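You operate a simulated robot arm through the tools that you are given. There is no shell and no other tool.

Carry out the task below with a simulated robot arm. There is one attempt and no reset: what you move stays moved.

JOB
Level the tilt plate with the spirit level and lock it.
Fine: the level lies along the middle of the plate and stays on; free the lever, then turn the blue knob till the bubble is between the middle lines. Set down upright: spirit level.
Where things are to end (x, y in the base frame): spirit level within 0.04 m of [0.53, 0.4].

It is judged by the outcome, as a careful person would: the job done as asked, and still so three seconds after it is handed in. It fails if anything else is knocked over, pushed out of place, dropped, spilled or broken.

ROBOT AND FRAMES
A 7-joint arm with a two-finger parallel gripper, fixed in place. Base frame: the origin is on the floor under the middle of its stand, x ahead of it, y to its left, z up; the work surface is at about z = 0.88. Readings come in m, degrees, newtons and seconds.
It reaches about 1.479 m from its shoulder. Its first joint turns from -166.0 to 166.0 degrees. Payload 4.4 kg.
Tool frame: the origin (TCP) lies between the finger pads and is the grasp point; the fingertips stand 0.023 m ahead of it; z points along the fingers, y is the line along which they close. The gripper opens to 0.094 m. The fingers are 0.038 m wide and 0.01 m thick; the gripper's body (0.054 by 0.096 m) begins 0.039 m behind the TCP.
Orientation is told as [roll, pitch, yaw] about the base's x, y, z axes, in that order, counted from this pose: with the fingers straight down and closing along the base's y, the tool's x points along the base's -x, its y along +y and its z along -z.

CONTROLS
- The arm moves only by the tool move_arm. Its arguments are lists of equal length, an entry for each row: "gripper": the finger opening in cm, from 0 to 9.4; "slide": the shift along the tool's x, y, z in cm, a list of three; "rot": the turn, a rotation vector about the tool's x, y, z in degrees, a list of three. In form: {"gripper": [gripper, ...], "slide": [[x, y, z], ...], "rot": [[wx, wy, wz], ...]}. A call has 1 to 20 rows; each row shifts and turns the commanded pose from where the row before left it, along the tool's axes as they then stand. Rows are played at 5 a second. More than 0.05 m and 8.6 degrees between two rows, or a gripper value outside its range, and nothing of the call is played. A pose out of reach is approached as far as the arm can. The call stops where the force on the tool passes 40 N (or 10 N more than at its start, if that is more) or the arm is blocked; 0.2 s more then pass. Each finger travels about 0.072 m/s and halts on what it meets, pressing with about 37 N; the grip force reading is that of the motor and also rises with nothing between the fingers. The clock runs only during rows and for 0.2 s after the last one: add rows that do not move to give the fingers time. The reply holds the time, the measured pose of the TCP, the force on the tool along the base axes, the opening and the grip force, in the units named above and with some noise, with the torque about the TCP (base axes, N m) and any sound that the robot's microphone picked up, and new pictures: "views" is both (left out), scene, wrist or none.
- Cameras (640 x 400 px; columns grow to the right, rows downward): "scene" is fixed at [0.0513, -0.6511, 1.652]; the picture's right is [0.91, -0.42, 0.00], its down [-0.17, -0.37, -0.91] and it looks along [0.38, 0.83, -0.41] (base axes); focal length 360 px, centre (320, 200). "wrist" rides on the gripper at [0.086, 0.016, -0.075] in the tool frame; the picture's right is [-0.18, 0.98, 0.00], its down [-0.58, -0.11, -0.81] and it looks along [-0.79, -0.15, 0.59] (tool axes); focal length 243 px, centre (320, 200).
- probe_pixels(camera, pixels): for up to 12 pixels [column, row] of the newest picture of that camera ("zoom" is the newest enlarged one), the place [x, y, z] in the base frame of the surface seen there, good to about 0.002 m. It takes no simulated time.
- enlarge(camera, box): a new picture of the part [left, top, right, bottom] of that camera's present view, enlarged. It takes no simulated time.
- sign_off(): hands the job in; it is judged then, once.

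Open the gripper and draw the arm clear of the work before you hand the job in, unless the task says otherwise.

The tools are called after "Call:" by a JSON object that holds its "name" and its "arguments". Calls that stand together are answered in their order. move_arm: Moves the arm, as the interface text tells. Its arguments: {"type":"object","properties":{"gripper":{"type":"array"},"slide":{"type":"array"},"rot":{"type":"array"},"views":{"type":"string","enum":["both","scene","wrist","none"]}},"required":["gripper","slide","rot"]} The other tools are called the same way: probe_pixels (camera, pixels) gives the place of the surface under pixels of a picture; enlarge (camera, box) takes an enlarged picture of a part of a camera's view; sign_off () hands the job in.

At the start:

```text
clock: 0.0
position: [0.5135, 0.4655, 1.2806]
ee_rot: [0.1, 0.0, 0.0]
force: [-0.4, -0.1, -0.5]
ft_torque: [-0.01, 0.04, -0.02]
gripper_width: 0.0939
grip_force: 0.1
```

scene: 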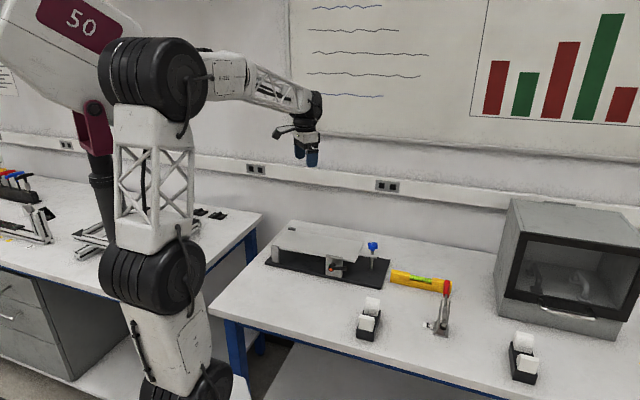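
wrist: 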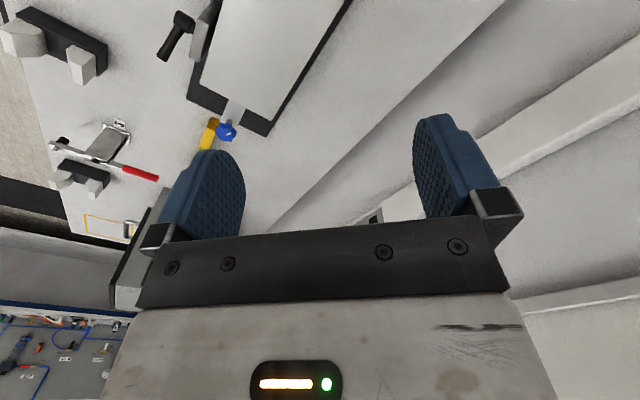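

The scene shows the tilt plate around (318,250), blue knob at (372,247), the yellow spirit level at (420,281). I'll enlarge the workspace to see details.

Call:
{"name": "enlarge", "arguments": {"camera": "scene", "box": [250, 200, 470, 340]}}

Call:
{"name": "enlarge", "arguments": {"camera": "wrist", "box": [0, 0, 360, 225]}}

```text
2.86 times, centred on (360, 270) of scene
```

zoom: 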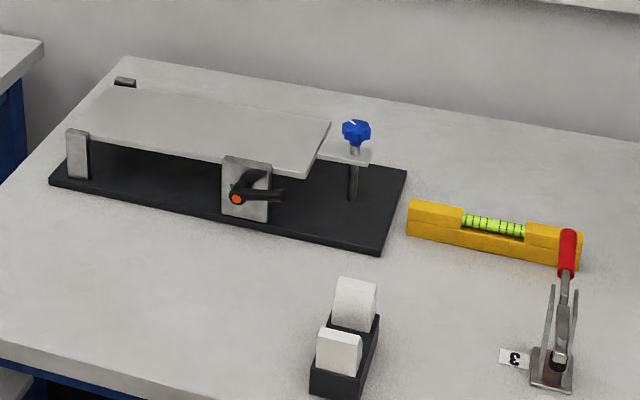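

```text
1.78 times, centred on (180, 112) of wrist
```

zoom: 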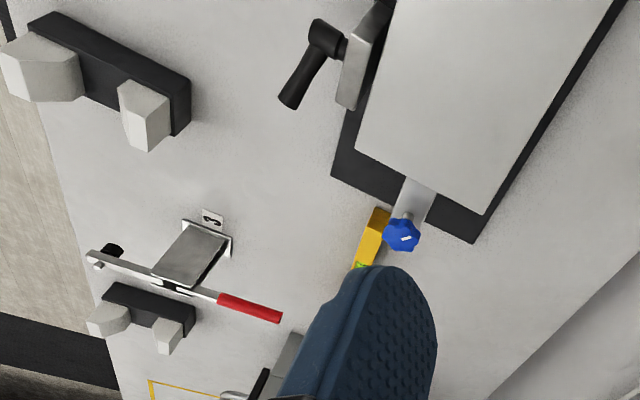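

I'll probe the plate corners, knob, lever, level and clamp in the scene picture.

Call:
{"name": "enlarge", "arguments": {"camera": "scene", "box": [260, 215, 400, 303]}}

Call:
{"name": "probe_pixels", "arguments": {"camera": "scene", "pixels": [[292, 232], [362, 244], [355, 258], [283, 245], [372, 244], [373, 252], [340, 268], [331, 268], [393, 275], [420, 279], [446, 284], [449, 290]]}}

```text
4.55 times, centred on (330, 259) of scene
```

zoom: 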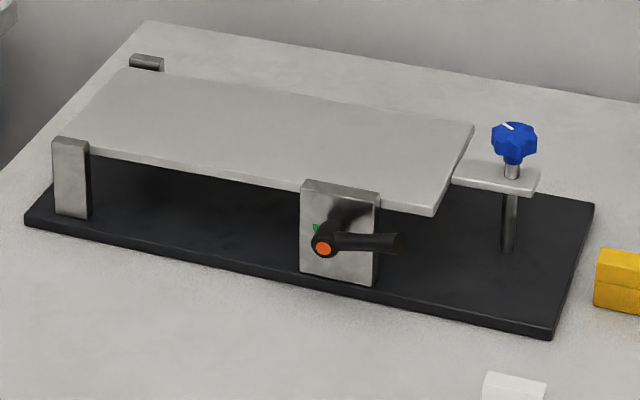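

```text
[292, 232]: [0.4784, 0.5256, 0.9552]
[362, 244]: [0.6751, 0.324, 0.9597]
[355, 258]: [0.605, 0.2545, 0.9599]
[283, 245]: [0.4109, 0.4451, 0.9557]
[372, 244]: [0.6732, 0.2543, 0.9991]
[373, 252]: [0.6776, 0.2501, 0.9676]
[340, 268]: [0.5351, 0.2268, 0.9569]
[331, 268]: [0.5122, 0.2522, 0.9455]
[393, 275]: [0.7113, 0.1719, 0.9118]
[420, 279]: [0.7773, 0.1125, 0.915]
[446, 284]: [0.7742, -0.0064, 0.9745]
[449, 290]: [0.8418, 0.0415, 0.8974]
```

The zoom shows the plate, lever with orange hub, and knob clearly. I'll probe finer on this zoom picture.

Call:
{"name": "probe_pixels", "arguments": {"camera": "zoom", "pixels": [[124, 72], [468, 127], [430, 203], [92, 146], [270, 130], [514, 128], [497, 140], [533, 140], [323, 247], [395, 242], [360, 240], [340, 185]]}}

Call:
{"name": "enlarge", "arguments": {"camera": "scene", "box": [380, 250, 470, 342]}}

```text
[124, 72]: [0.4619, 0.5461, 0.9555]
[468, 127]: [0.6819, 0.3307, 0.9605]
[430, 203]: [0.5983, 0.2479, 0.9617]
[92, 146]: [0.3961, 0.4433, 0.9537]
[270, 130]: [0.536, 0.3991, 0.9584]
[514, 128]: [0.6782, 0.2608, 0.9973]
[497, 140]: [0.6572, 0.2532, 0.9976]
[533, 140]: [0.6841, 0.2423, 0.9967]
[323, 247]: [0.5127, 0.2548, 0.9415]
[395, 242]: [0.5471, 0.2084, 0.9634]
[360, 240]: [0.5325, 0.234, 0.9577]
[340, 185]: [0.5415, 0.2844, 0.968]
```

```text
4.35 times, centred on (425, 296) of scene
```

zoom: 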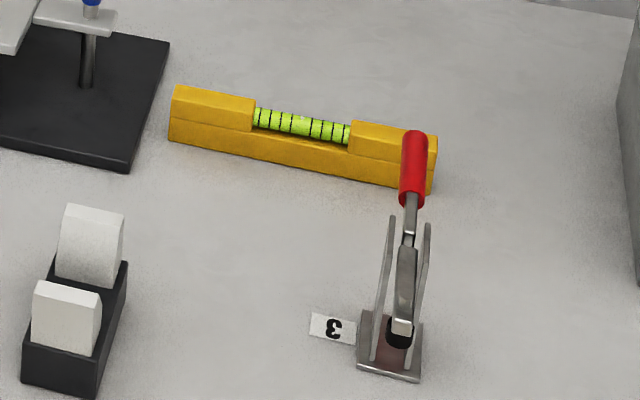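

The level lies at about (0.777, 0.112), parallel to the plate's axis. I'll probe its edges and the clamp/knob in this zoom to get exact dimensions.

Call:
{"name": "probe_pixels", "arguments": {"camera": "zoom", "pixels": [[178, 90], [177, 103], [172, 138], [249, 103], [246, 120], [355, 128], [352, 150], [433, 142], [432, 188], [300, 118], [300, 160], [413, 140]]}}

Call:
{"name": "probe_pixels", "arguments": {"camera": "wrist", "pixels": [[212, 122], [205, 140], [226, 131], [235, 108], [270, 120], [350, 3], [205, 80], [183, 18], [163, 55], [213, 35], [200, 0], [300, 10]]}}

```text
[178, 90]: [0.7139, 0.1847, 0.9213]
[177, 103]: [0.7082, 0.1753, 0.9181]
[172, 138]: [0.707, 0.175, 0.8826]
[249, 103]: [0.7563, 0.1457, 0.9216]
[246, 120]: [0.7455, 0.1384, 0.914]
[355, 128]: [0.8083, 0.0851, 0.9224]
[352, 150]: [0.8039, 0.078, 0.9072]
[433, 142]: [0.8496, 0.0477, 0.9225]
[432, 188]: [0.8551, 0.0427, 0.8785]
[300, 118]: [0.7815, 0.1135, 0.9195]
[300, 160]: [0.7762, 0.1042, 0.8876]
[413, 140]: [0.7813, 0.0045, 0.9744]
```

```text
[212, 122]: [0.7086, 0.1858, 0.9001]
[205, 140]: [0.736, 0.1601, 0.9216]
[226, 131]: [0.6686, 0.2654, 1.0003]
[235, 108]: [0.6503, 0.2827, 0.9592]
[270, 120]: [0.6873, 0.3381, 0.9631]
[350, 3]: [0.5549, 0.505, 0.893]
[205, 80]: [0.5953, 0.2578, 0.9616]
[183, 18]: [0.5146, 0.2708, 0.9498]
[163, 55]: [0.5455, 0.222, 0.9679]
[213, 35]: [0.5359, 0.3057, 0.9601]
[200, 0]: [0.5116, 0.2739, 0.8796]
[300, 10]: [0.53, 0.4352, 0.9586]
```

The level is about 0.2 m long, 0.042 tall, lying along -45°, its centre near (0.784, 0.111). I rotate the tool by 45.3° about its z to line up the fingers across the level/plate axis and look.

Call:
{"name": "move_arm", "arguments": {"gripper": [9.4, 9.4, 9.4, 9.4, 9.4, 9.4, 9.4], "slide": [[0, 0, 0], [0, 0, 0], [0, 0, 0], [0, 0, 0], [0, 0, 0], [0, 0, 0], [0, 0, 0]], "rot": [[0, 0, 7.55], [0, 0, 7.55], [0, 0, 7.55], [0, 0, 7.55], [0, 0, 7.55], [0, 0, 7.55], [0, 0, 0]]}}

```text
clock: 1.6
position: [0.5127, 0.466, 1.2823]
ee_rot: [0.0, 0.0, -45.5]
force: [-0.2, 0.1, -0.2]
ft_torque: [0.0, -0.03, -0.01]
gripper_width: 0.0942
grip_force: 0.0
```

scene: 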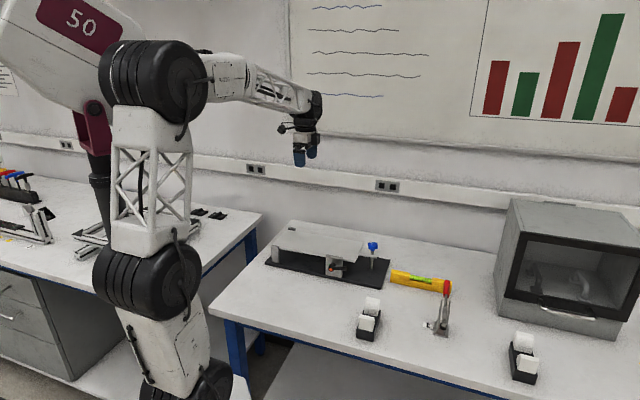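
wrist: 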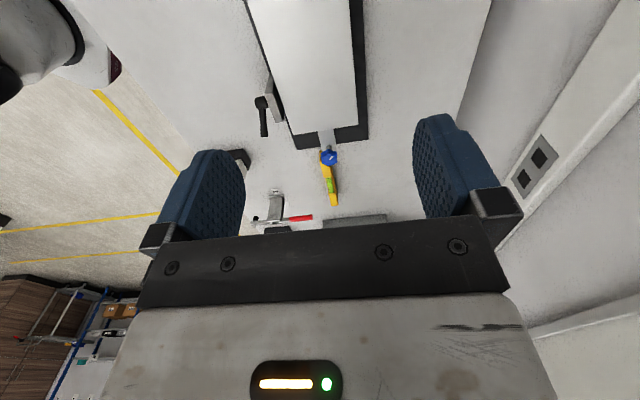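

The wrist view now shows plate and level almost vertical in the picture (plate at 300,60; level 328,190). I'll probe edges of plate and level here.

Call:
{"name": "enlarge", "arguments": {"camera": "wrist", "box": [225, 80, 385, 220]}}

Call:
{"name": "probe_pixels", "arguments": {"camera": "wrist", "pixels": [[252, 5], [290, 130], [349, 5], [357, 122], [300, 60], [323, 165], [332, 165], [331, 204], [338, 204], [331, 158]]}}

```text
2.86 times, centred on (305, 150) of wrist
```

zoom: 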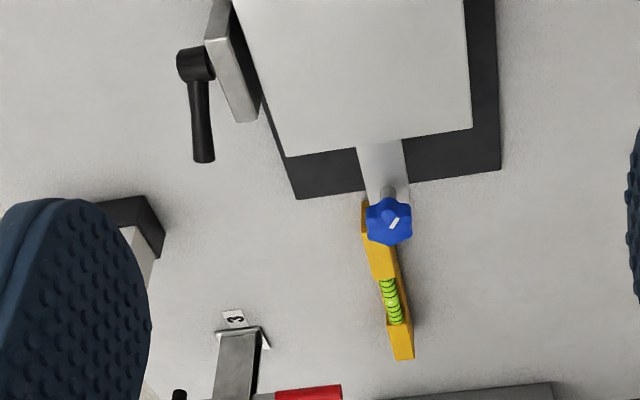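

```text
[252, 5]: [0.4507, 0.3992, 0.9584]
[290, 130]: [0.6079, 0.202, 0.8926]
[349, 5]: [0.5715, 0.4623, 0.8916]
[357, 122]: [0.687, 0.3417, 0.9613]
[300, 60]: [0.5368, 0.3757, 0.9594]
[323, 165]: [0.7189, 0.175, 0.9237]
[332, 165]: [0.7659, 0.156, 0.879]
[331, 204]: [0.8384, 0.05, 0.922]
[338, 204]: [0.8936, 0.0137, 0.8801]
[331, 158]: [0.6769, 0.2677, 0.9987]
```

I now travel to above the level at about (0.784, 0.1115, 1.06).

Call:
{"name": "move_arm", "arguments": {"gripper": [9.4, 9.4, 9.4, 9.4, 9.4, 9.4, 9.4, 9.4, 9.4, 9.4, 9.4, 9.4], "slide": [[-4.03, -0.5, 2.02], [-4.03, -0.5, 2.02], [-4.03, -0.5, 2.02], [-4.03, -0.5, 2.02], [-4.03, -0.5, 2.02], [-4.03, -0.5, 2.02], [-4.03, -0.5, 2.02], [-4.03, -0.5, 2.02], [-4.03, -0.5, 2.02], [-4.03, -0.5, 2.02], [-4.0, -0.5, 2.0], [0, 0, 0]], "rot": [[0, 0, 0], [0, 0, 0], [0, 0, 0], [0, 0, 0], [0, 0, 0], [0, 0, 0], [0, 0, 0], [0, 0, 0], [0, 0, 0], [0, 0, 0], [0, 0, 0], [0, 0, 0]]}}

```text
clock: 4.2
position: [0.7877, 0.1096, 1.0592]
ee_rot: [0.1, 0.0, -45.4]
force: [0.5, -0.1, -0.2]
ft_torque: [0.0, 0.03, 0.0]
gripper_width: 0.0939
grip_force: 0.0
```

scene: 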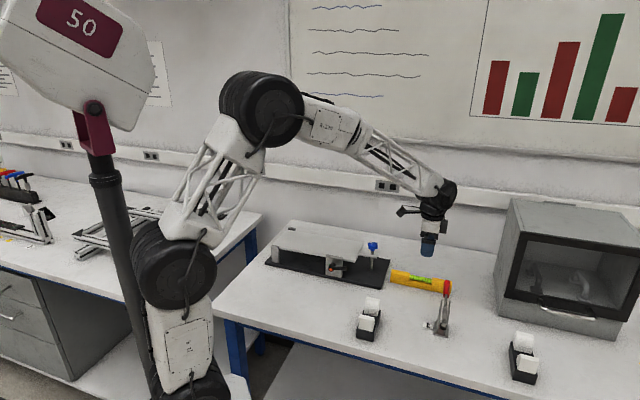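
wrist: 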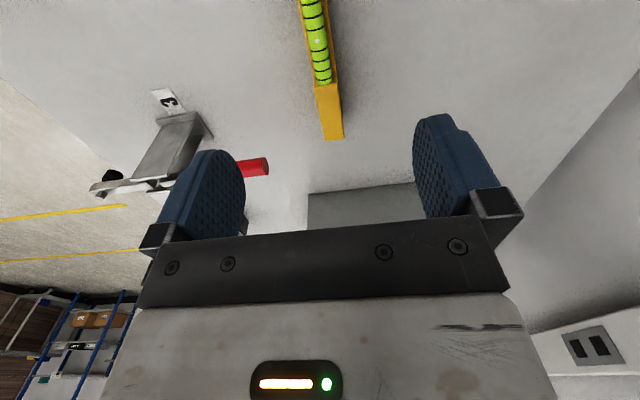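

The wrist view shows the level's vial end at (318,50) and its right end at (333,138). Probe its edges to refine the centreline.

Call:
{"name": "probe_pixels", "arguments": {"camera": "wrist", "pixels": [[303, 30], [331, 30], [317, 92], [340, 92], [323, 136], [341, 136], [305, 60], [336, 60], [315, 20], [328, 100], [333, 130], [322, 60]]}}

Call:
{"name": "enlarge", "arguments": {"camera": "wrist", "box": [240, 0, 400, 100]}}

```text
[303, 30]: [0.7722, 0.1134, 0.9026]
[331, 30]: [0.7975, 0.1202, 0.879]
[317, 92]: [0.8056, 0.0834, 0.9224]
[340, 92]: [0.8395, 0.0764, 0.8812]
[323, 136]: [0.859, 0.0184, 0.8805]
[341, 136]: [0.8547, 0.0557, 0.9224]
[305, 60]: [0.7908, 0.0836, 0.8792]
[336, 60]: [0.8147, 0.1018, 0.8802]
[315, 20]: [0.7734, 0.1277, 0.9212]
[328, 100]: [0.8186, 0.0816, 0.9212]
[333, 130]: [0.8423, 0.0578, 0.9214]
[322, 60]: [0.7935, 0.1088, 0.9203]
```

```text
4.00 times, centred on (320, 50) of wrist
```

zoom: 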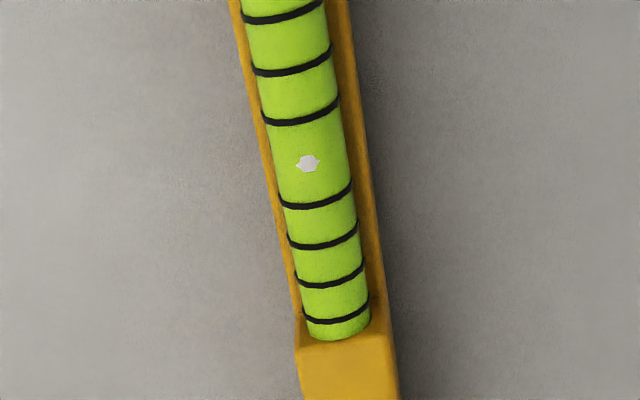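

Level centre comes out at about (0.7836, 0.1176), bubble at wrist (317,41) centred between the middle lines while flat. I correct by a few mm and descend to TCP z ≈ 0.908 with the fingers straddling the level.

Call:
{"name": "move_arm", "arguments": {"gripper": [7, 7, 7, 7, 7, 7, 7, 7], "slide": [[0.86, 0.27, 2], [0, 0, 3], [0, 0, 3], [0, 0, 3], [0, 0, 2], [0, 0, 1], [0, 0, 0.8], [0, 0, 0]], "rot": [[0, 0, 0], [0, 0, 0], [0, 0, 0], [0, 0, 0], [0, 0, 0], [0, 0, 0], [0, 0, 0], [0, 0, 0]]}}

```text
clock: 6.0
position: [0.7825, 0.1183, 0.9118]
ee_rot: [-0.1, 0.0, -45.4]
force: [0.0, 0.4, 0.2]
ft_torque: [-0.01, 0.03, 0.0]
gripper_width: 0.0701
grip_force: 0.1
```

scene: 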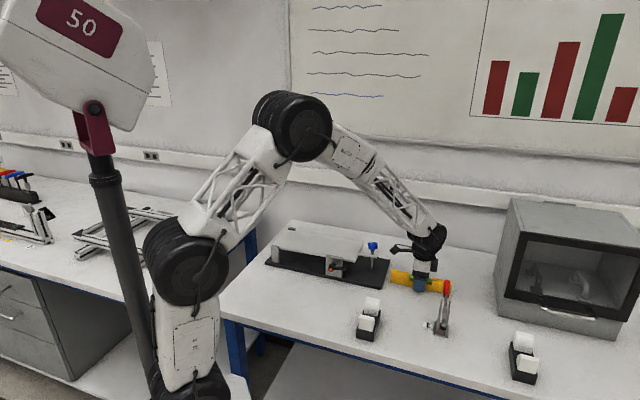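
wrist: 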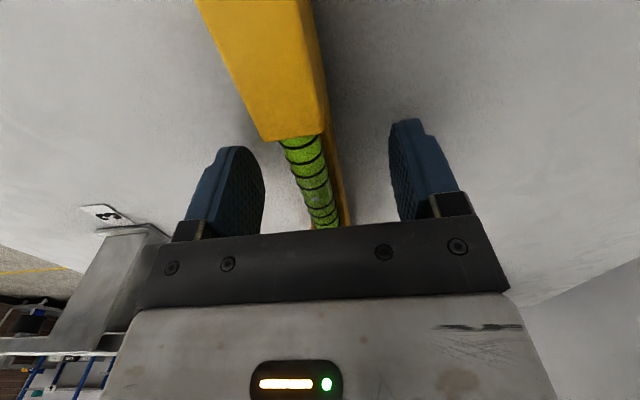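

The fingers straddle the level (fingers at (225,190) and (420,170), level between). I lower 3 mm and close, giving time for the fingers.

Call:
{"name": "move_arm", "arguments": {"gripper": [7, 5, 4, 3, 2, 1.5, 1.5, 1.5], "slide": [[0, 0, 0.3], [0, 0, 0], [0, 0, 0], [0, 0, 0], [0, 0, 0], [0, 0, 0], [0, 0, 0], [0, 0, 0]], "rot": [[0, 0, 0], [0, 0, 0], [0, 0, 0], [0, 0, 0], [0, 0, 0], [0, 0, 0], [0, 0, 0], [0, 0, 0]]}}

```text
clock: 7.8
position: [0.7832, 0.1171, 0.9091]
ee_rot: [0.0, -0.1, -45.3]
force: [0.2, 0.3, -0.3]
ft_torque: [0.02, -0.01, 0.0]
gripper_width: 0.0215
grip_force: 36.8
```

scene: 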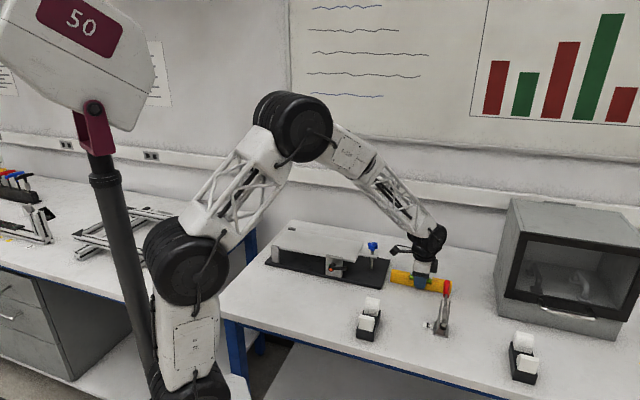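
wrist: 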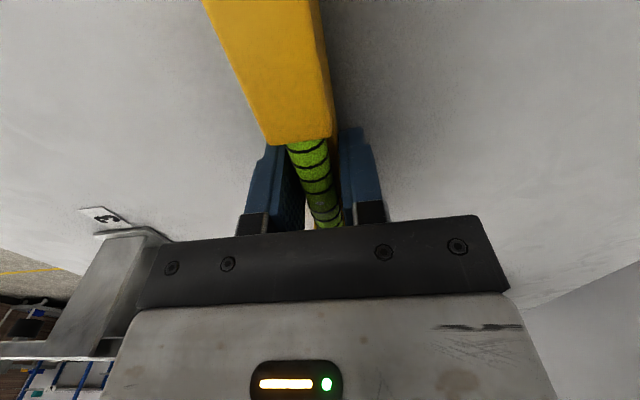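

Gripped at 0.0215 m with 37 N. I lift straight up to z ≈ 1.12 and check that the level comes along.

Call:
{"name": "move_arm", "arguments": {"gripper": [1.5, 1.5, 1.5, 1.5, 1.5, 1.5, 1.5, 1.5], "slide": [[0, 0, -1], [0, 0, -2], [0, 0, -3.5], [0, 0, -3.5], [0, 0, -3.5], [0, 0, -3.5], [0, 0, -3.5], [0, 0, 0]], "rot": [[0, 0, 0], [0, 0, 0], [0, 0, 0], [0, 0, 0], [0, 0, 0], [0, 0, 0], [0, 0, 0], [0, 0, 0]]}}

```text
clock: 9.6
position: [0.7797, 0.12, 1.1127]
ee_rot: [0.0, 0.1, -45.3]
force: [-0.8, 0.9, -2.4]
ft_torque: [0.01, 0.0, 0.01]
gripper_width: 0.0216
grip_force: 37.3
```

scene: 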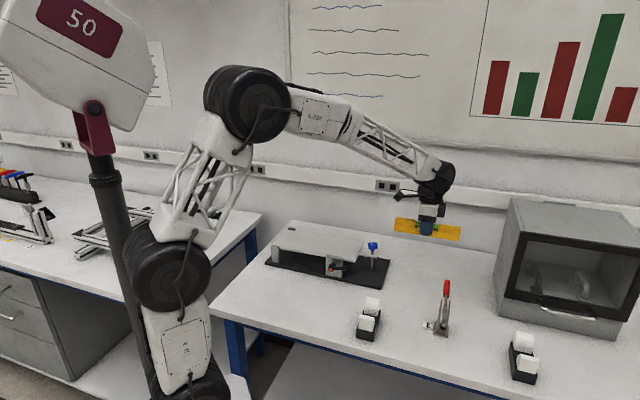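
wrist: 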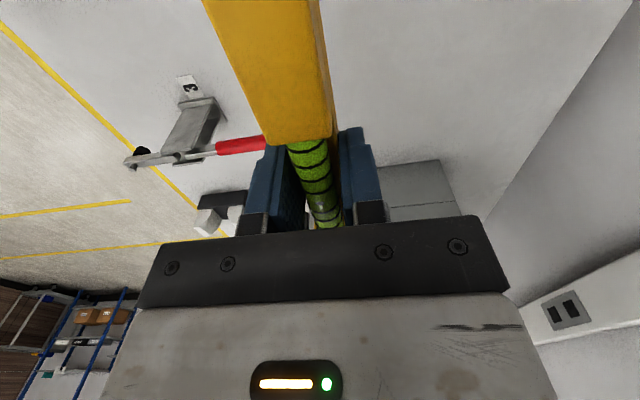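

The level is held (2.4 N weight). I carry it to above the plate centre (0.53, 0.40) at this height.

Call:
{"name": "move_arm", "arguments": {"gripper": [1.5, 1.5, 1.5, 1.5, 1.5, 1.5, 1.5, 1.5, 1.5, 1.5, 1.5, 1.5], "slide": [[2, 0.1, 0], [3.5, 0.18, 0], [4, 0.21, 0], [4, 0.21, 0], [4, 0.21, 0], [4, 0.21, 0], [4, 0.21, 0], [4, 0.21, 0], [4, 0.21, 0], [2.5, 0.13, 0], [1.4, 0.07, 0], [0, 0, 0]], "rot": [[0, 0, 0], [0, 0, 0], [0, 0, 0], [0, 0, 0], [0, 0, 0], [0, 0, 0], [0, 0, 0], [0, 0, 0], [0, 0, 0], [0, 0, 0], [0, 0, 0], [0, 0, 0]]}}

```text
clock: 12.2
position: [0.5317, 0.3965, 1.1136]
ee_rot: [-0.1, -0.1, -45.4]
force: [-0.4, -0.1, -2.0]
ft_torque: [-0.02, 0.02, 0.02]
gripper_width: 0.0217
grip_force: 37.4
```

scene: 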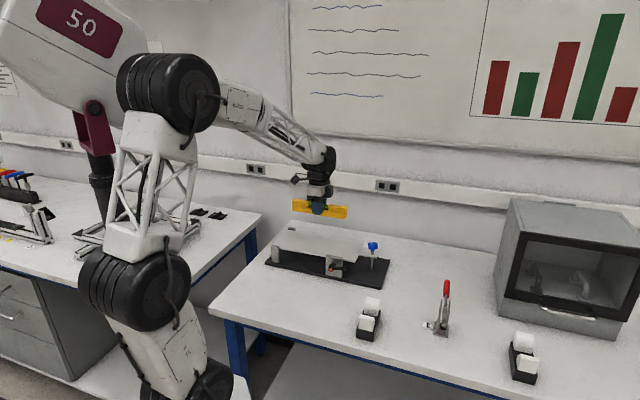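
wrist: 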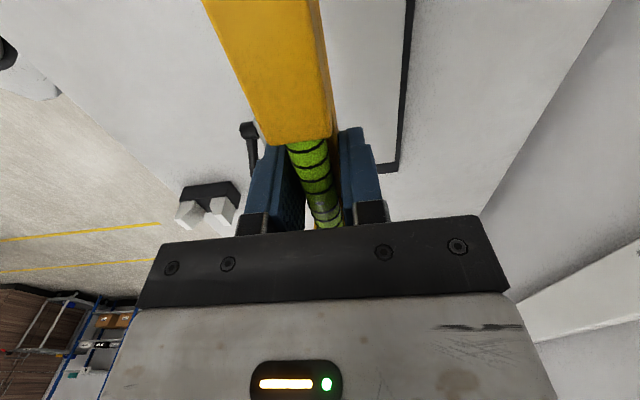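

The level is above the plate; the plate's far edge is visible at wrist (405,5)–(385,160). I probe both plate edges for an accurate axis.

Call:
{"name": "probe_pixels", "arguments": {"camera": "wrist", "pixels": [[402, 10], [396, 60], [390, 110], [380, 158], [413, 10], [399, 150]]}}

Call:
{"name": "enlarge", "arguments": {"camera": "scene", "box": [260, 190, 400, 290]}}

```text
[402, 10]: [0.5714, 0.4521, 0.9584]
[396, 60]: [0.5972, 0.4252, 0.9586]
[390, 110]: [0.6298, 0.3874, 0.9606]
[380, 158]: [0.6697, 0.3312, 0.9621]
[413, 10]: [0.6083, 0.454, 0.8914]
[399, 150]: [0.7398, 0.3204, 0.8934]
```

```text
4.00 times, centred on (330, 240) of scene
```

zoom: 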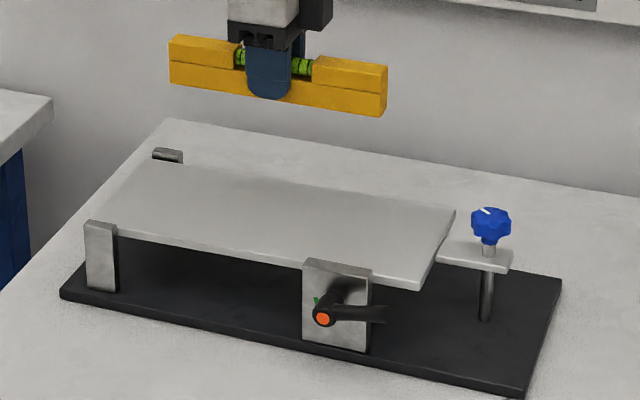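

I probe base and plate edges on this zoom for the axis direction.

Call:
{"name": "probe_pixels", "arguments": {"camera": "zoom", "pixels": [[66, 290], [520, 386], [556, 285], [125, 236], [295, 262], [415, 285], [452, 212], [430, 250], [300, 186], [400, 204], [200, 171], [510, 262]]}}

```text
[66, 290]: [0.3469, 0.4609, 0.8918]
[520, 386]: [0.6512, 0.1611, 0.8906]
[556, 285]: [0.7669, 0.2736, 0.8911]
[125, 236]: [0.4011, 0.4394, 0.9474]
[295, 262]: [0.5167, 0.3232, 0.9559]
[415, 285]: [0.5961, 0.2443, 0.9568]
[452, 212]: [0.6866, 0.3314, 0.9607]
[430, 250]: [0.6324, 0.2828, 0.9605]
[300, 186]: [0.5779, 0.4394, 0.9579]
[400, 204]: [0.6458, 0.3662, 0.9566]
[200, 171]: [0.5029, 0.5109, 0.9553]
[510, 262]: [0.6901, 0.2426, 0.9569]
```

Plate axis is about -44.6° and it tilts up ~1.2° toward the knob. I align the held level (yaw +0.8°, tilt 1.2°) and lower to just above contact (TCP z ≈ 0.993).

Call:
{"name": "move_arm", "arguments": {"gripper": [1.5, 1.5, 1.5, 1.5, 1.5, 1.5, 1.5, 1.5], "slide": [[0.37, 0.13, 0], [0, 0, 2], [0, 0, 3], [0, 0, 3], [0, 0, 2], [0, 0, 1], [0, 0, 0.7], [0, 0, 0]], "rot": [[0, -1.2, -0.8], [0, 0, 0], [0, 0, 0], [0, 0, 0], [0, 0, 0], [0, 0, 0], [0, 0, 0], [0, 0, 0]]}}

```text
clock: 14.0
position: [0.5307, 0.4004, 0.9962]
ee_rot: [0.1, -1.2, -44.5]
force: [0.3, -1.0, -1.1]
ft_torque: [-0.01, 0.0, -0.02]
gripper_width: 0.0216
grip_force: 36.8
```

scene: 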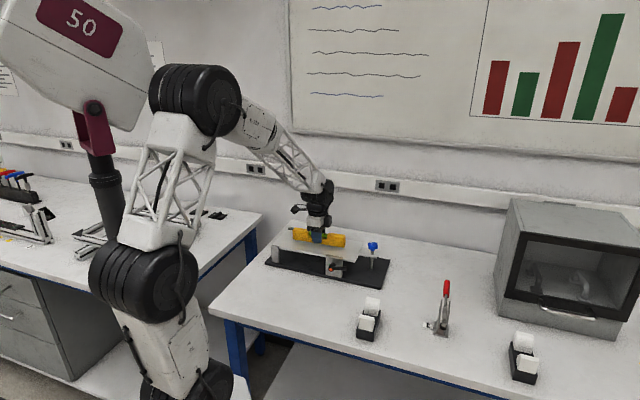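
wrist: 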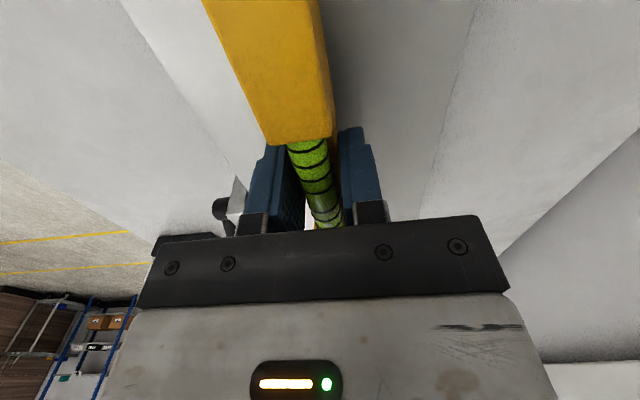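

Still about 7 mm above contact per estimate. I lower slowly in small steps watching the force.

Call:
{"name": "move_arm", "arguments": {"gripper": [1.5, 1.5, 1.5, 1.5], "slide": [[0, 0, 0.2], [0, 0, 0.2], [0, 0, 0.1], [0, 0, 0]], "rot": [[0, 0, 0], [0, 0, 0], [0, 0, 0], [0, 0, 0]], "views": "none"}}

```text
clock: 15.0
position: [0.5311, 0.4002, 0.991]
ee_rot: [0.0, -1.2, -44.4]
force: [0.1, -0.6, -1.1]
ft_torque: [0.0, -0.01, 0.04]
gripper_width: 0.0218
grip_force: 37.0
```

Force unchanged at z = 0.991. I continue in 1 mm steps.

Call:
{"name": "move_arm", "arguments": {"gripper": [1.5, 1.5, 1.5], "slide": [[0, 0, 0.1], [0, 0, 0.1], [0, 0, 0]], "rot": [[0, 0, 0], [0, 0, 0], [0, 0, 0]], "views": "none"}}

Call:
{"name": "enlarge", "arguments": {"camera": "scene", "box": [280, 210, 380, 280]}}

```text
clock: 15.8
position: [0.5318, 0.3998, 0.989]
ee_rot: [0.0, -1.2, -44.4]
force: [-0.3, -0.3, -1.6]
ft_torque: [-0.01, -0.03, 0.0]
gripper_width: 0.0218
grip_force: 37.3
```

```text
5.71 times, centred on (330, 245) of scene
```

zoom: 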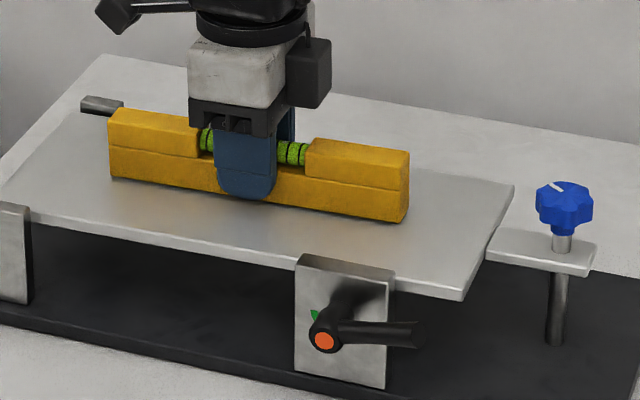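

The level looks almost on the plate. One or two more 1 mm steps for contact.

Call:
{"name": "move_arm", "arguments": {"gripper": [1.5, 1.5, 1.5], "slide": [[0, 0, 0.1], [0, 0, 0], [0, 0, 0]], "rot": [[0, 0, 0], [0, 0, 0], [0, 0, 0]], "views": "none"}}

```text
clock: 16.6
position: [0.5317, 0.4004, 0.9876]
ee_rot: [0.0, -1.2, -44.4]
force: [-0.6, -0.3, -1.1]
ft_torque: [0.03, 0.04, 0.02]
gripper_width: 0.0216
grip_force: 36.7
```

No contact force yet. Another 1 mm step.

Call:
{"name": "move_arm", "arguments": {"gripper": [1.5, 1.5, 1.5], "slide": [[0, 0, 0.1], [0, 0, 0], [0, 0, 0]], "rot": [[0, 0, 0], [0, 0, 0], [0, 0, 0]], "views": "none"}}

Call:
{"name": "enlarge", "arguments": {"camera": "scene", "box": [290, 220, 360, 264]}}

```text
clock: 17.4
position: [0.5322, 0.3998, 0.9877]
ee_rot: [0.2, -1.2, -44.6]
force: [-2.0, 2.3, 11.6]
ft_torque: [0.6, 0.59, 0.01]
gripper_width: 0.0216
grip_force: 37.1
```

```text
9.09 times, centred on (325, 242) of scene
```

zoom: 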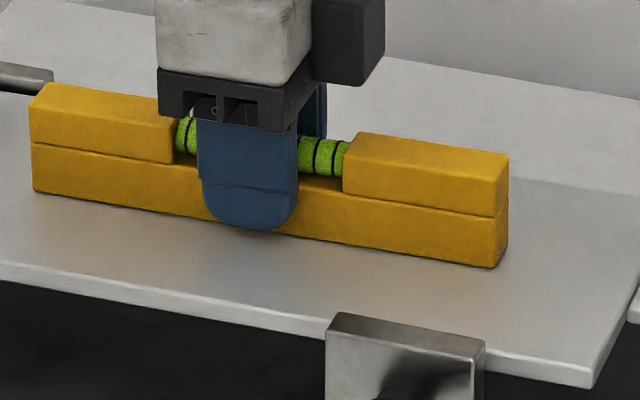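

Contact is made (about 12 N up). I release by opening the fingers gradually to 4.5 cm, then rise.

Call:
{"name": "move_arm", "arguments": {"gripper": [2.2, 2.4, 2.8, 3.5, 4.5, 4.5, 4.5], "slide": [[0, 0, -0.05], [0, 0, 0], [0, 0, 0], [0, 0, 0], [0, 0, 0], [0, 0, 0], [0, 0, 0]], "rot": [[0, 0, 0], [0, 0, 0], [0, 0, 0], [0, 0, 0], [0, 0, 0], [0, 0, 0], [0, 0, 0]]}}

Call:
{"name": "enlarge", "arguments": {"camera": "scene", "box": [290, 220, 360, 264]}}

```text
clock: 19.0
position: [0.5321, 0.4008, 0.9874]
ee_rot: [0.0, -1.2, -44.6]
force: [0.1, -0.7, -1.0]
ft_torque: [-0.04, 0.01, 0.01]
gripper_width: 0.0451
grip_force: 0.0
```

scene: 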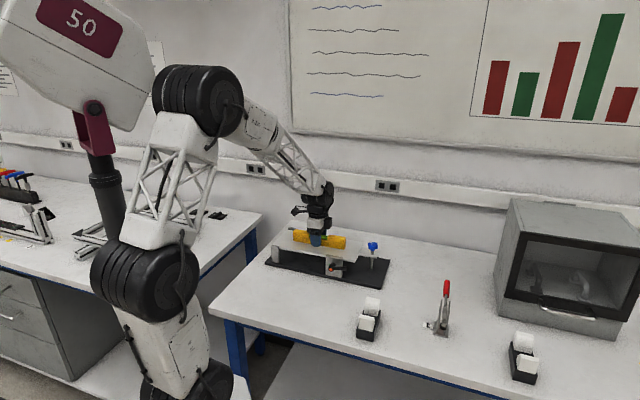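
wrist: 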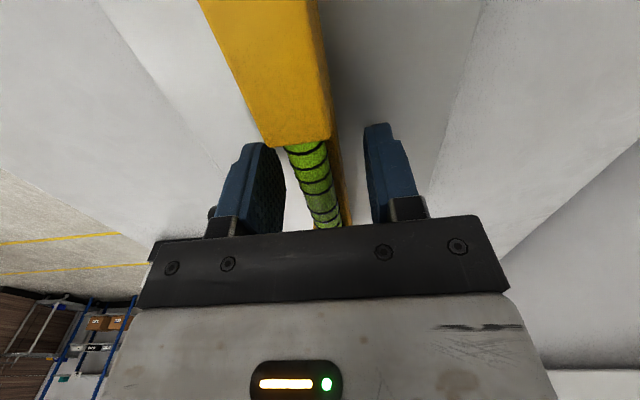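

```text
9.09 times, centred on (325, 242) of scene
```

zoom: 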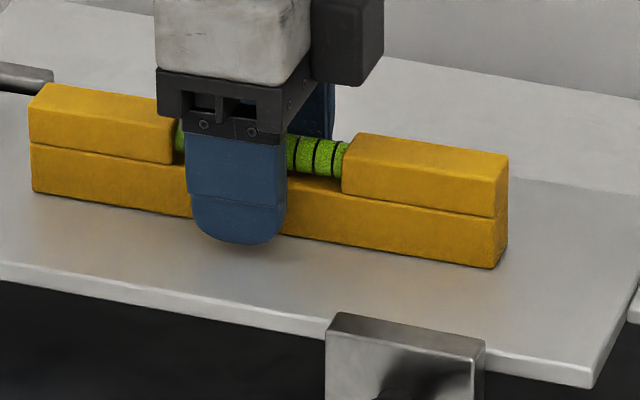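

The level stands on the plate, fingers clear on both sides. I rise straight up and undo the tilt once clear.

Call:
{"name": "move_arm", "arguments": {"gripper": [4.5, 4.5, 4.5, 4.5, 4.5, 4.5, 4.5, 4.5], "slide": [[0, 0, -1], [0, 0, -2], [0, 0, -3], [0, 0, -4], [0, 0, -4], [0, 0, -4], [0, 0, -2], [0, 0, 0]], "rot": [[0, 0, 0], [0, 0, 0], [0, 0, 0], [0, 0, 0], [0, 0, 0], [0, 1.2, 0], [0, 0, 0], [0, 0, 0]]}}

Call:
{"name": "enlarge", "arguments": {"camera": "scene", "box": [290, 220, 360, 264]}}

Call:
{"name": "enlarge", "arguments": {"camera": "scene", "box": [315, 230, 395, 280]}}

```text
clock: 20.8
position: [0.5291, 0.4036, 1.1865]
ee_rot: [0.0, 0.0, -44.4]
force: [-0.2, 0.0, 0.2]
ft_torque: [0.0, -0.02, 0.02]
gripper_width: 0.0451
grip_force: 0.0
```

scene: 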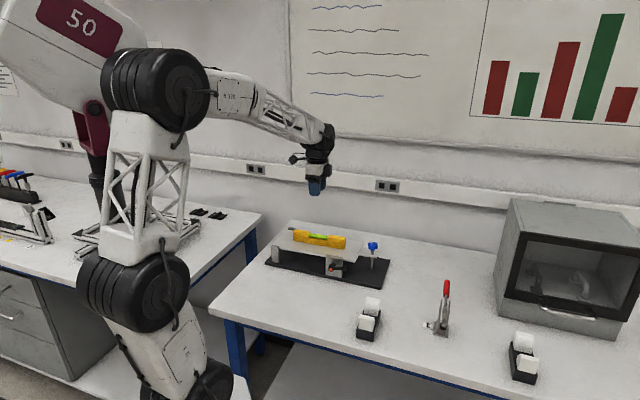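
wrist: 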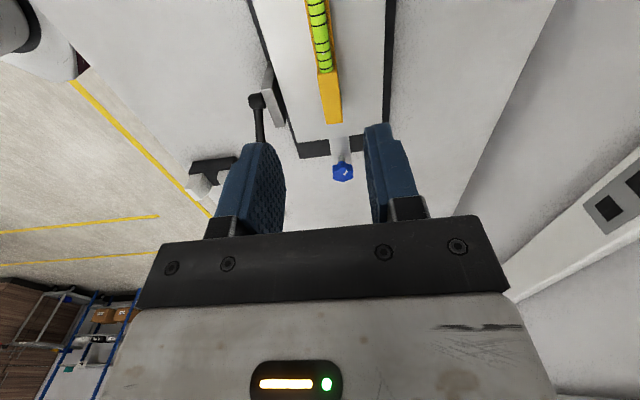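

```text
9.09 times, centred on (325, 242) of scene
```

zoom: 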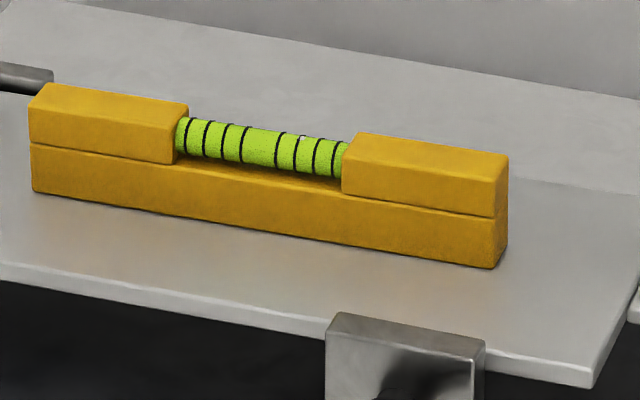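

```text
8.00 times, centred on (355, 255) of scene
```

zoom: 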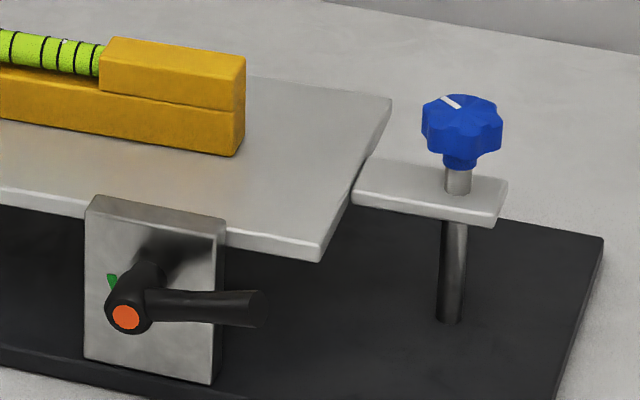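

The bubble sits at zoom (303,138), between lines 2 and 3 right of the middle — knob end is high. Before touching the lever I want to see its markings head-on: I rotate the tool by 90° and go to a viewing position in front of the block.

Call:
{"name": "move_arm", "arguments": {"gripper": [4.5, 4.5, 4.5, 4.5, 4.5, 4.5, 4.5, 4.5, 4.5, 4.5, 4.5, 4.5, 4.5, 4.5, 4.5, 4.5, 4.5, 4.5, 4.5, 4.5], "slide": [[0, 0, 0], [0, 0, 0], [0, 0, 0], [0, 0, 0], [0, 0, 0], [0, 0, 0], [0, 0, 0], [0, 0, 0], [0, 0, 0], [0, 0, 0], [0, 0, 0], [3.26, -1.32, 1.5], [3.26, -1.32, 1.5], [3.26, -1.32, 1.5], [3.26, -1.32, 1.5], [3.26, -1.32, 1.5], [3.26, -1.32, 1.5], [3.26, -1.32, 1.5], [0, 0, 0], [0, 0, 0]], "rot": [[0, 0, -8.2], [0, 0, -8.2], [0, 0, -8.2], [0, 0, -8.2], [0, 0, -8.2], [0, 0, -8.2], [0, 0, -8.2], [0, 0, -8.2], [0, 0, -8.2], [0, 0, -8.2], [0, 0, -8.0], [0, 0, 0], [0, 0, 0], [0, 0, 0], [0, 0, 0], [0, 0, 0], [0, 0, 0], [0, 0, 0], [0, 0, 0], [0, 0, 0]]}}

```text
clock: 25.0
position: [0.4351, 0.1786, 1.0834]
ee_rot: [0.0, 0.0, 45.5]
force: [-0.6, 0.6, -0.4]
ft_torque: [-0.03, -0.01, 0.01]
gripper_width: 0.0449
grip_force: 0.0
```

scene: 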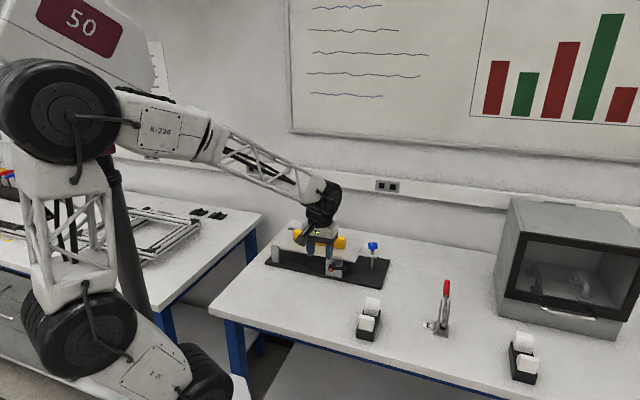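
wrist: 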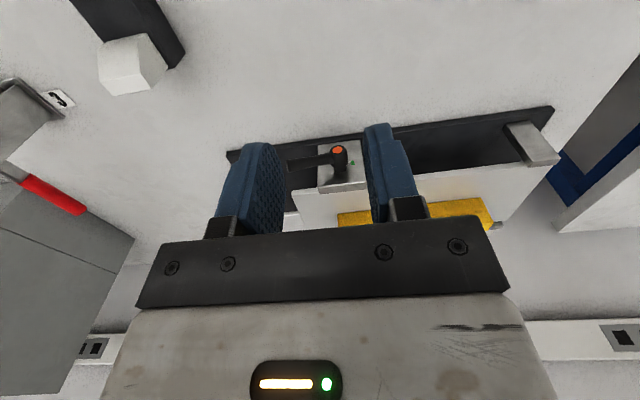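

The block with orange hub is visible between the fingers at (338,152), upside down in the picture. Enlarge it.

Call:
{"name": "enlarge", "arguments": {"camera": "wrist", "box": [280, 130, 380, 200]}}

```text
5.71 times, centred on (330, 165) of wrist
```

zoom: 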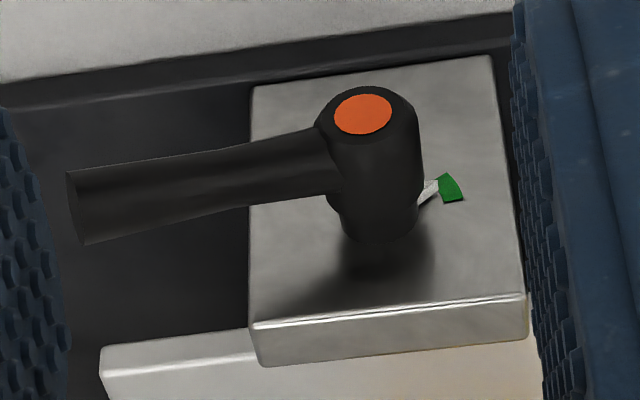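

The lever has a white pointer at its base pointing at a green sector; I need a more frontal view to see any other marking. I open the fingers, tilt the tool 30° so that the camera looks nearly horizontally at the block, and lower.

Call:
{"name": "move_arm", "arguments": {"gripper": [9.4, 9.4, 9.4, 9.4, 9.4, 9.4, 9.4, 9.4, 9.4], "slide": [[0, 0, 0], [0, 0, 0], [0, 0, 0], [0, 0, 0], [1.5, 0, 2.6], [1.5, 0, 2.6], [1.5, 0, 2.6], [0, 0, 0], [0, 0, 0]], "rot": [[0, -7.5, 0], [0, -7.5, 0], [0, -7.5, 0], [0, -7.5, 0], [0, 0, 0], [0, 0, 0], [0, 0, 0], [0, 0, 0], [0, 0, 0]]}}

```text
clock: 27.0
position: [0.4371, 0.1755, 0.9923]
ee_rot: [0.1, -30.1, 45.4]
force: [-0.4, -0.6, -0.7]
ft_torque: [0.01, 0.03, 0.02]
gripper_width: 0.0938
grip_force: 0.1
```

scene: 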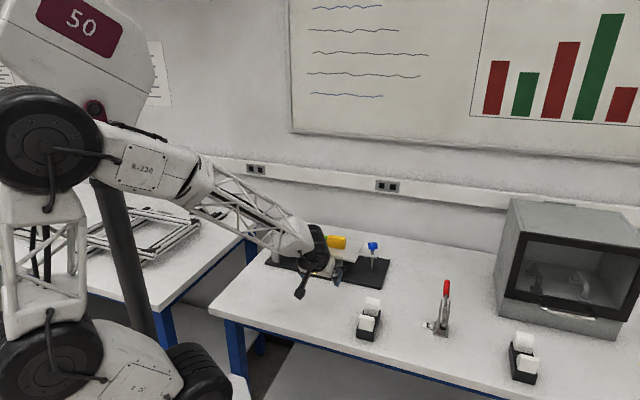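
wrist: 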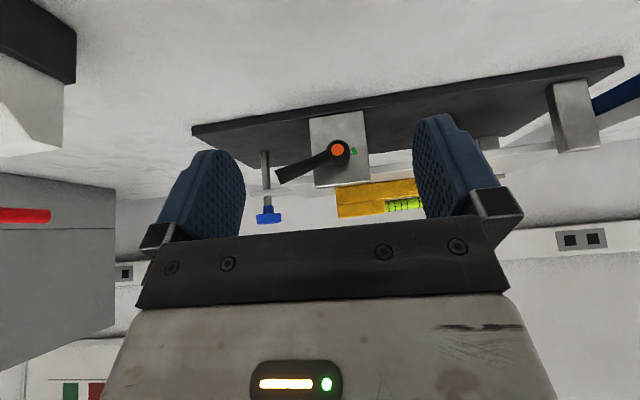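

Call:
{"name": "enlarge", "arguments": {"camera": "wrist", "box": [250, 105, 410, 205]}}

Call:
{"name": "enlarge", "arguments": {"camera": "wrist", "box": [300, 110, 380, 190]}}

```text
4.00 times, centred on (330, 155) of wrist
```

zoom: 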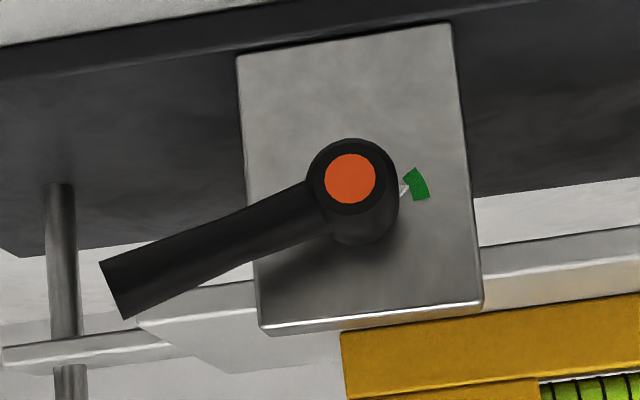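

```text
5.00 times, centred on (340, 150) of wrist
```

zoom: 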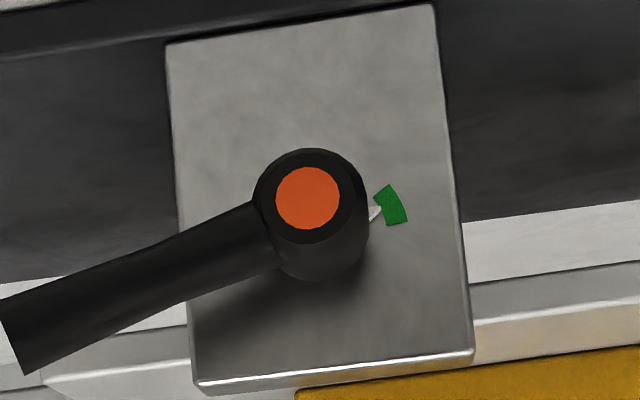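

The frontal (upside-down) view shows the pointer in the middle of the green sector, opposite the handle, which points toward the knob and ~17° up; so green is evidently the locked mark. I probe the handle, hub and block geometry.

Call:
{"name": "enlarge", "arguments": {"camera": "wrist", "box": [250, 105, 410, 205]}}

Call:
{"name": "probe_pixels", "arguments": {"camera": "zoom", "pixels": [[350, 178], [115, 290], [150, 272], [200, 250], [250, 228], [105, 265], [125, 315], [245, 60], [262, 320], [475, 300], [450, 30], [415, 184]]}}

```text
4.00 times, centred on (330, 155) of wrist
```

zoom: 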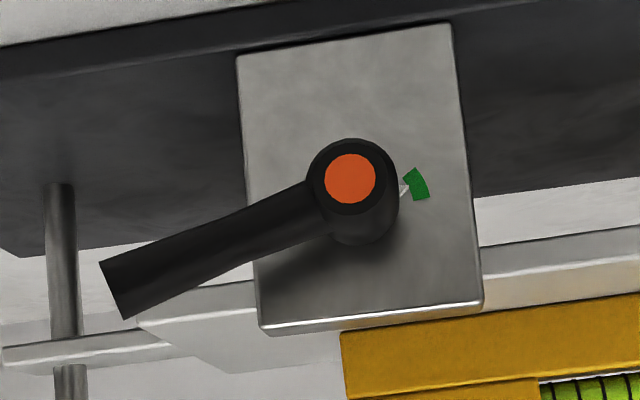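

```text
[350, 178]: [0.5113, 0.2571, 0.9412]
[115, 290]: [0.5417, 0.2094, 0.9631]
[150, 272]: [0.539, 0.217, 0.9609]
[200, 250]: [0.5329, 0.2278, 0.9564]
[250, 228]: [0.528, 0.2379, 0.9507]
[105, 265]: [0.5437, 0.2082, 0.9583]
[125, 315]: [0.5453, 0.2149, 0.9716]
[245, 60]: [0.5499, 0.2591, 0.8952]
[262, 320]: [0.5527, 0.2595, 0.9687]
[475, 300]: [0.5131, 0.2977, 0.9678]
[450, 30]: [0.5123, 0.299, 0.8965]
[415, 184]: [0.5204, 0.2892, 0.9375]
```

Geometry: hub axis at s=0.184,z=0.941; handle tip at about (0.542,0.213,0.965), radius 0.06; block face at n=0.5725 leaves room behind the handle. I'll grip the handle tip from above with the fingers front/back, so first raise, untilt and rotate back to yaw -44.6.

Call:
{"name": "move_arm", "arguments": {"gripper": [9.4, 9.4, 9.4, 9.4, 9.4, 9.4, 9.4, 9.4, 9.4, 9.4, 9.4, 9.4, 9.4, 9.4, 9.4, 9.4, 9.4, 9.4, 9.4, 9.4], "slide": [[-1.67, 0, -2.89], [-1.67, 0, -2.89], [-1.67, 0, -2.89], [0, 0, 0], [0, 0, 0], [0, 0, 0], [0, 0, 0], [0, 0, 0], [0, 0, 0], [0, 0, 0], [0, 0, 0], [0, 0, 0], [0, 0, 0], [0, 0, 0], [0, 0, 0], [0, 0, 0], [0, 0, 0], [0, 0, 0], [0, 0, 0], [0, 0, 0]], "rot": [[0, 0, 0], [0, 0, 0], [0, 0, 0], [0, 7.5, 0], [0, 7.5, 0], [0, 7.5, 0], [0, 7.5, 0], [0, 0, 8.2], [0, 0, 8.2], [0, 0, 8.2], [0, 0, 8.2], [0, 0, 8.2], [0, 0, 8.2], [0, 0, 8.2], [0, 0, 8.2], [0, 0, 8.2], [0, 0, 8.2], [0, 0, 8.1], [0, 0, 0], [0, 0, 0]]}}

```text
clock: 31.2
position: [0.4343, 0.1749, 1.0916]
ee_rot: [0.0, 0.0, -44.5]
force: [0.3, -0.1, -0.2]
ft_torque: [0.0, 0.0, 0.0]
gripper_width: 0.0942
grip_force: 0.0
```

scene: 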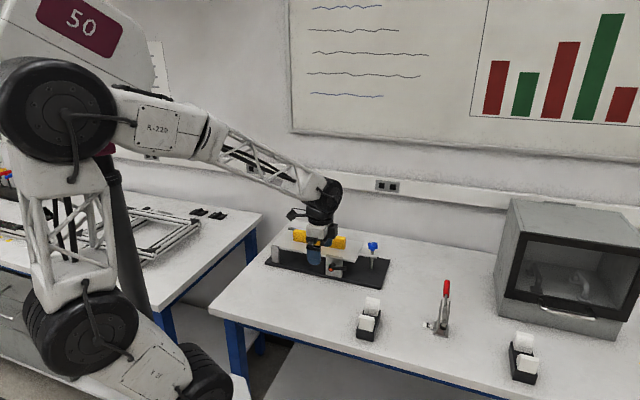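
wrist: 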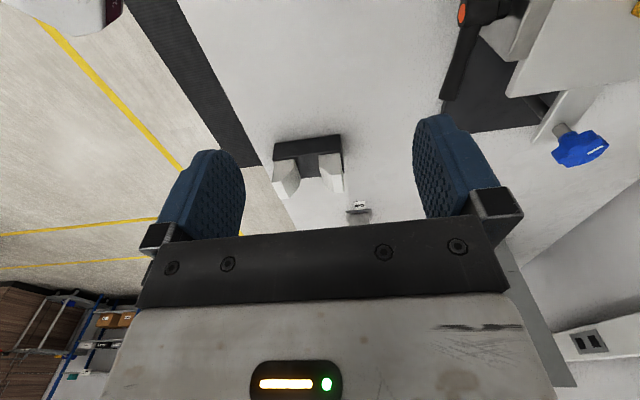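

Now move above the handle tip: s=0.230, n=0.537, z≈1.05, with opening 3.5 cm.

Call:
{"name": "move_arm", "arguments": {"gripper": [7, 5, 3.5, 3.5, 3.5], "slide": [[-1.45, 3.58, 1.33], [-1.45, 3.58, 1.33], [-1.45, 3.58, 1.33], [0, 0, 0], [0, 0, 0]], "rot": [[0, 0, 0], [0, 0, 0], [0, 0, 0], [0, 0, 0], [0, 0, 0]]}}

Call:
{"name": "enlarge", "arguments": {"camera": "scene", "box": [290, 210, 390, 280]}}

```text
clock: 32.4
position: [0.5429, 0.223, 1.0518]
ee_rot: [0.0, 0.0, -44.5]
force: [0.3, -0.1, 0.0]
ft_torque: [0.03, -0.02, -0.03]
gripper_width: 0.0348
grip_force: 0.0
```

scene: 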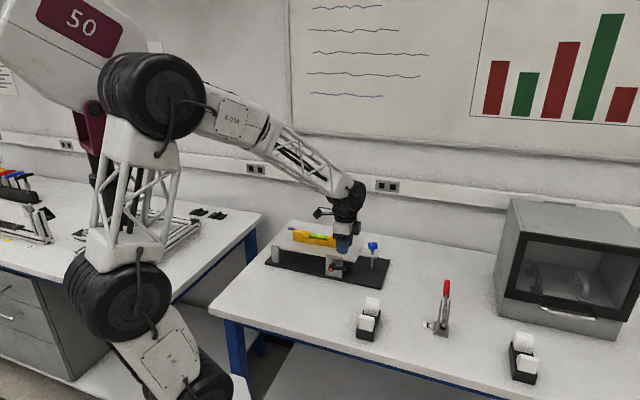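
wrist: 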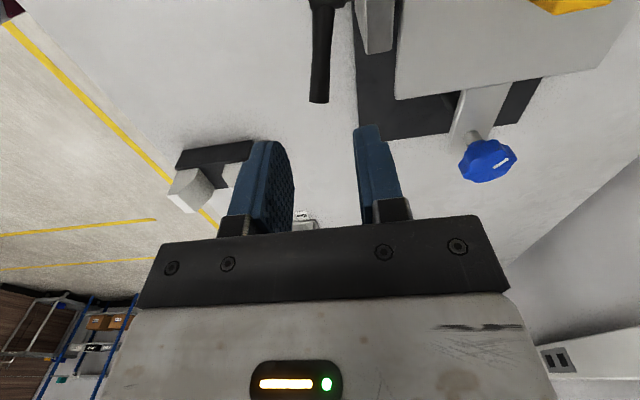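

```text
5.71 times, centred on (340, 245) of scene
```

zoom: 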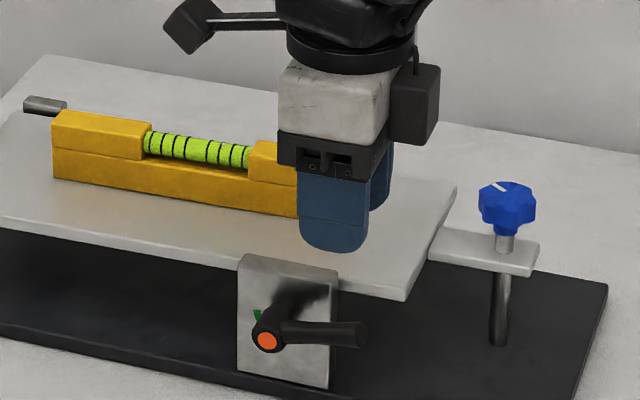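

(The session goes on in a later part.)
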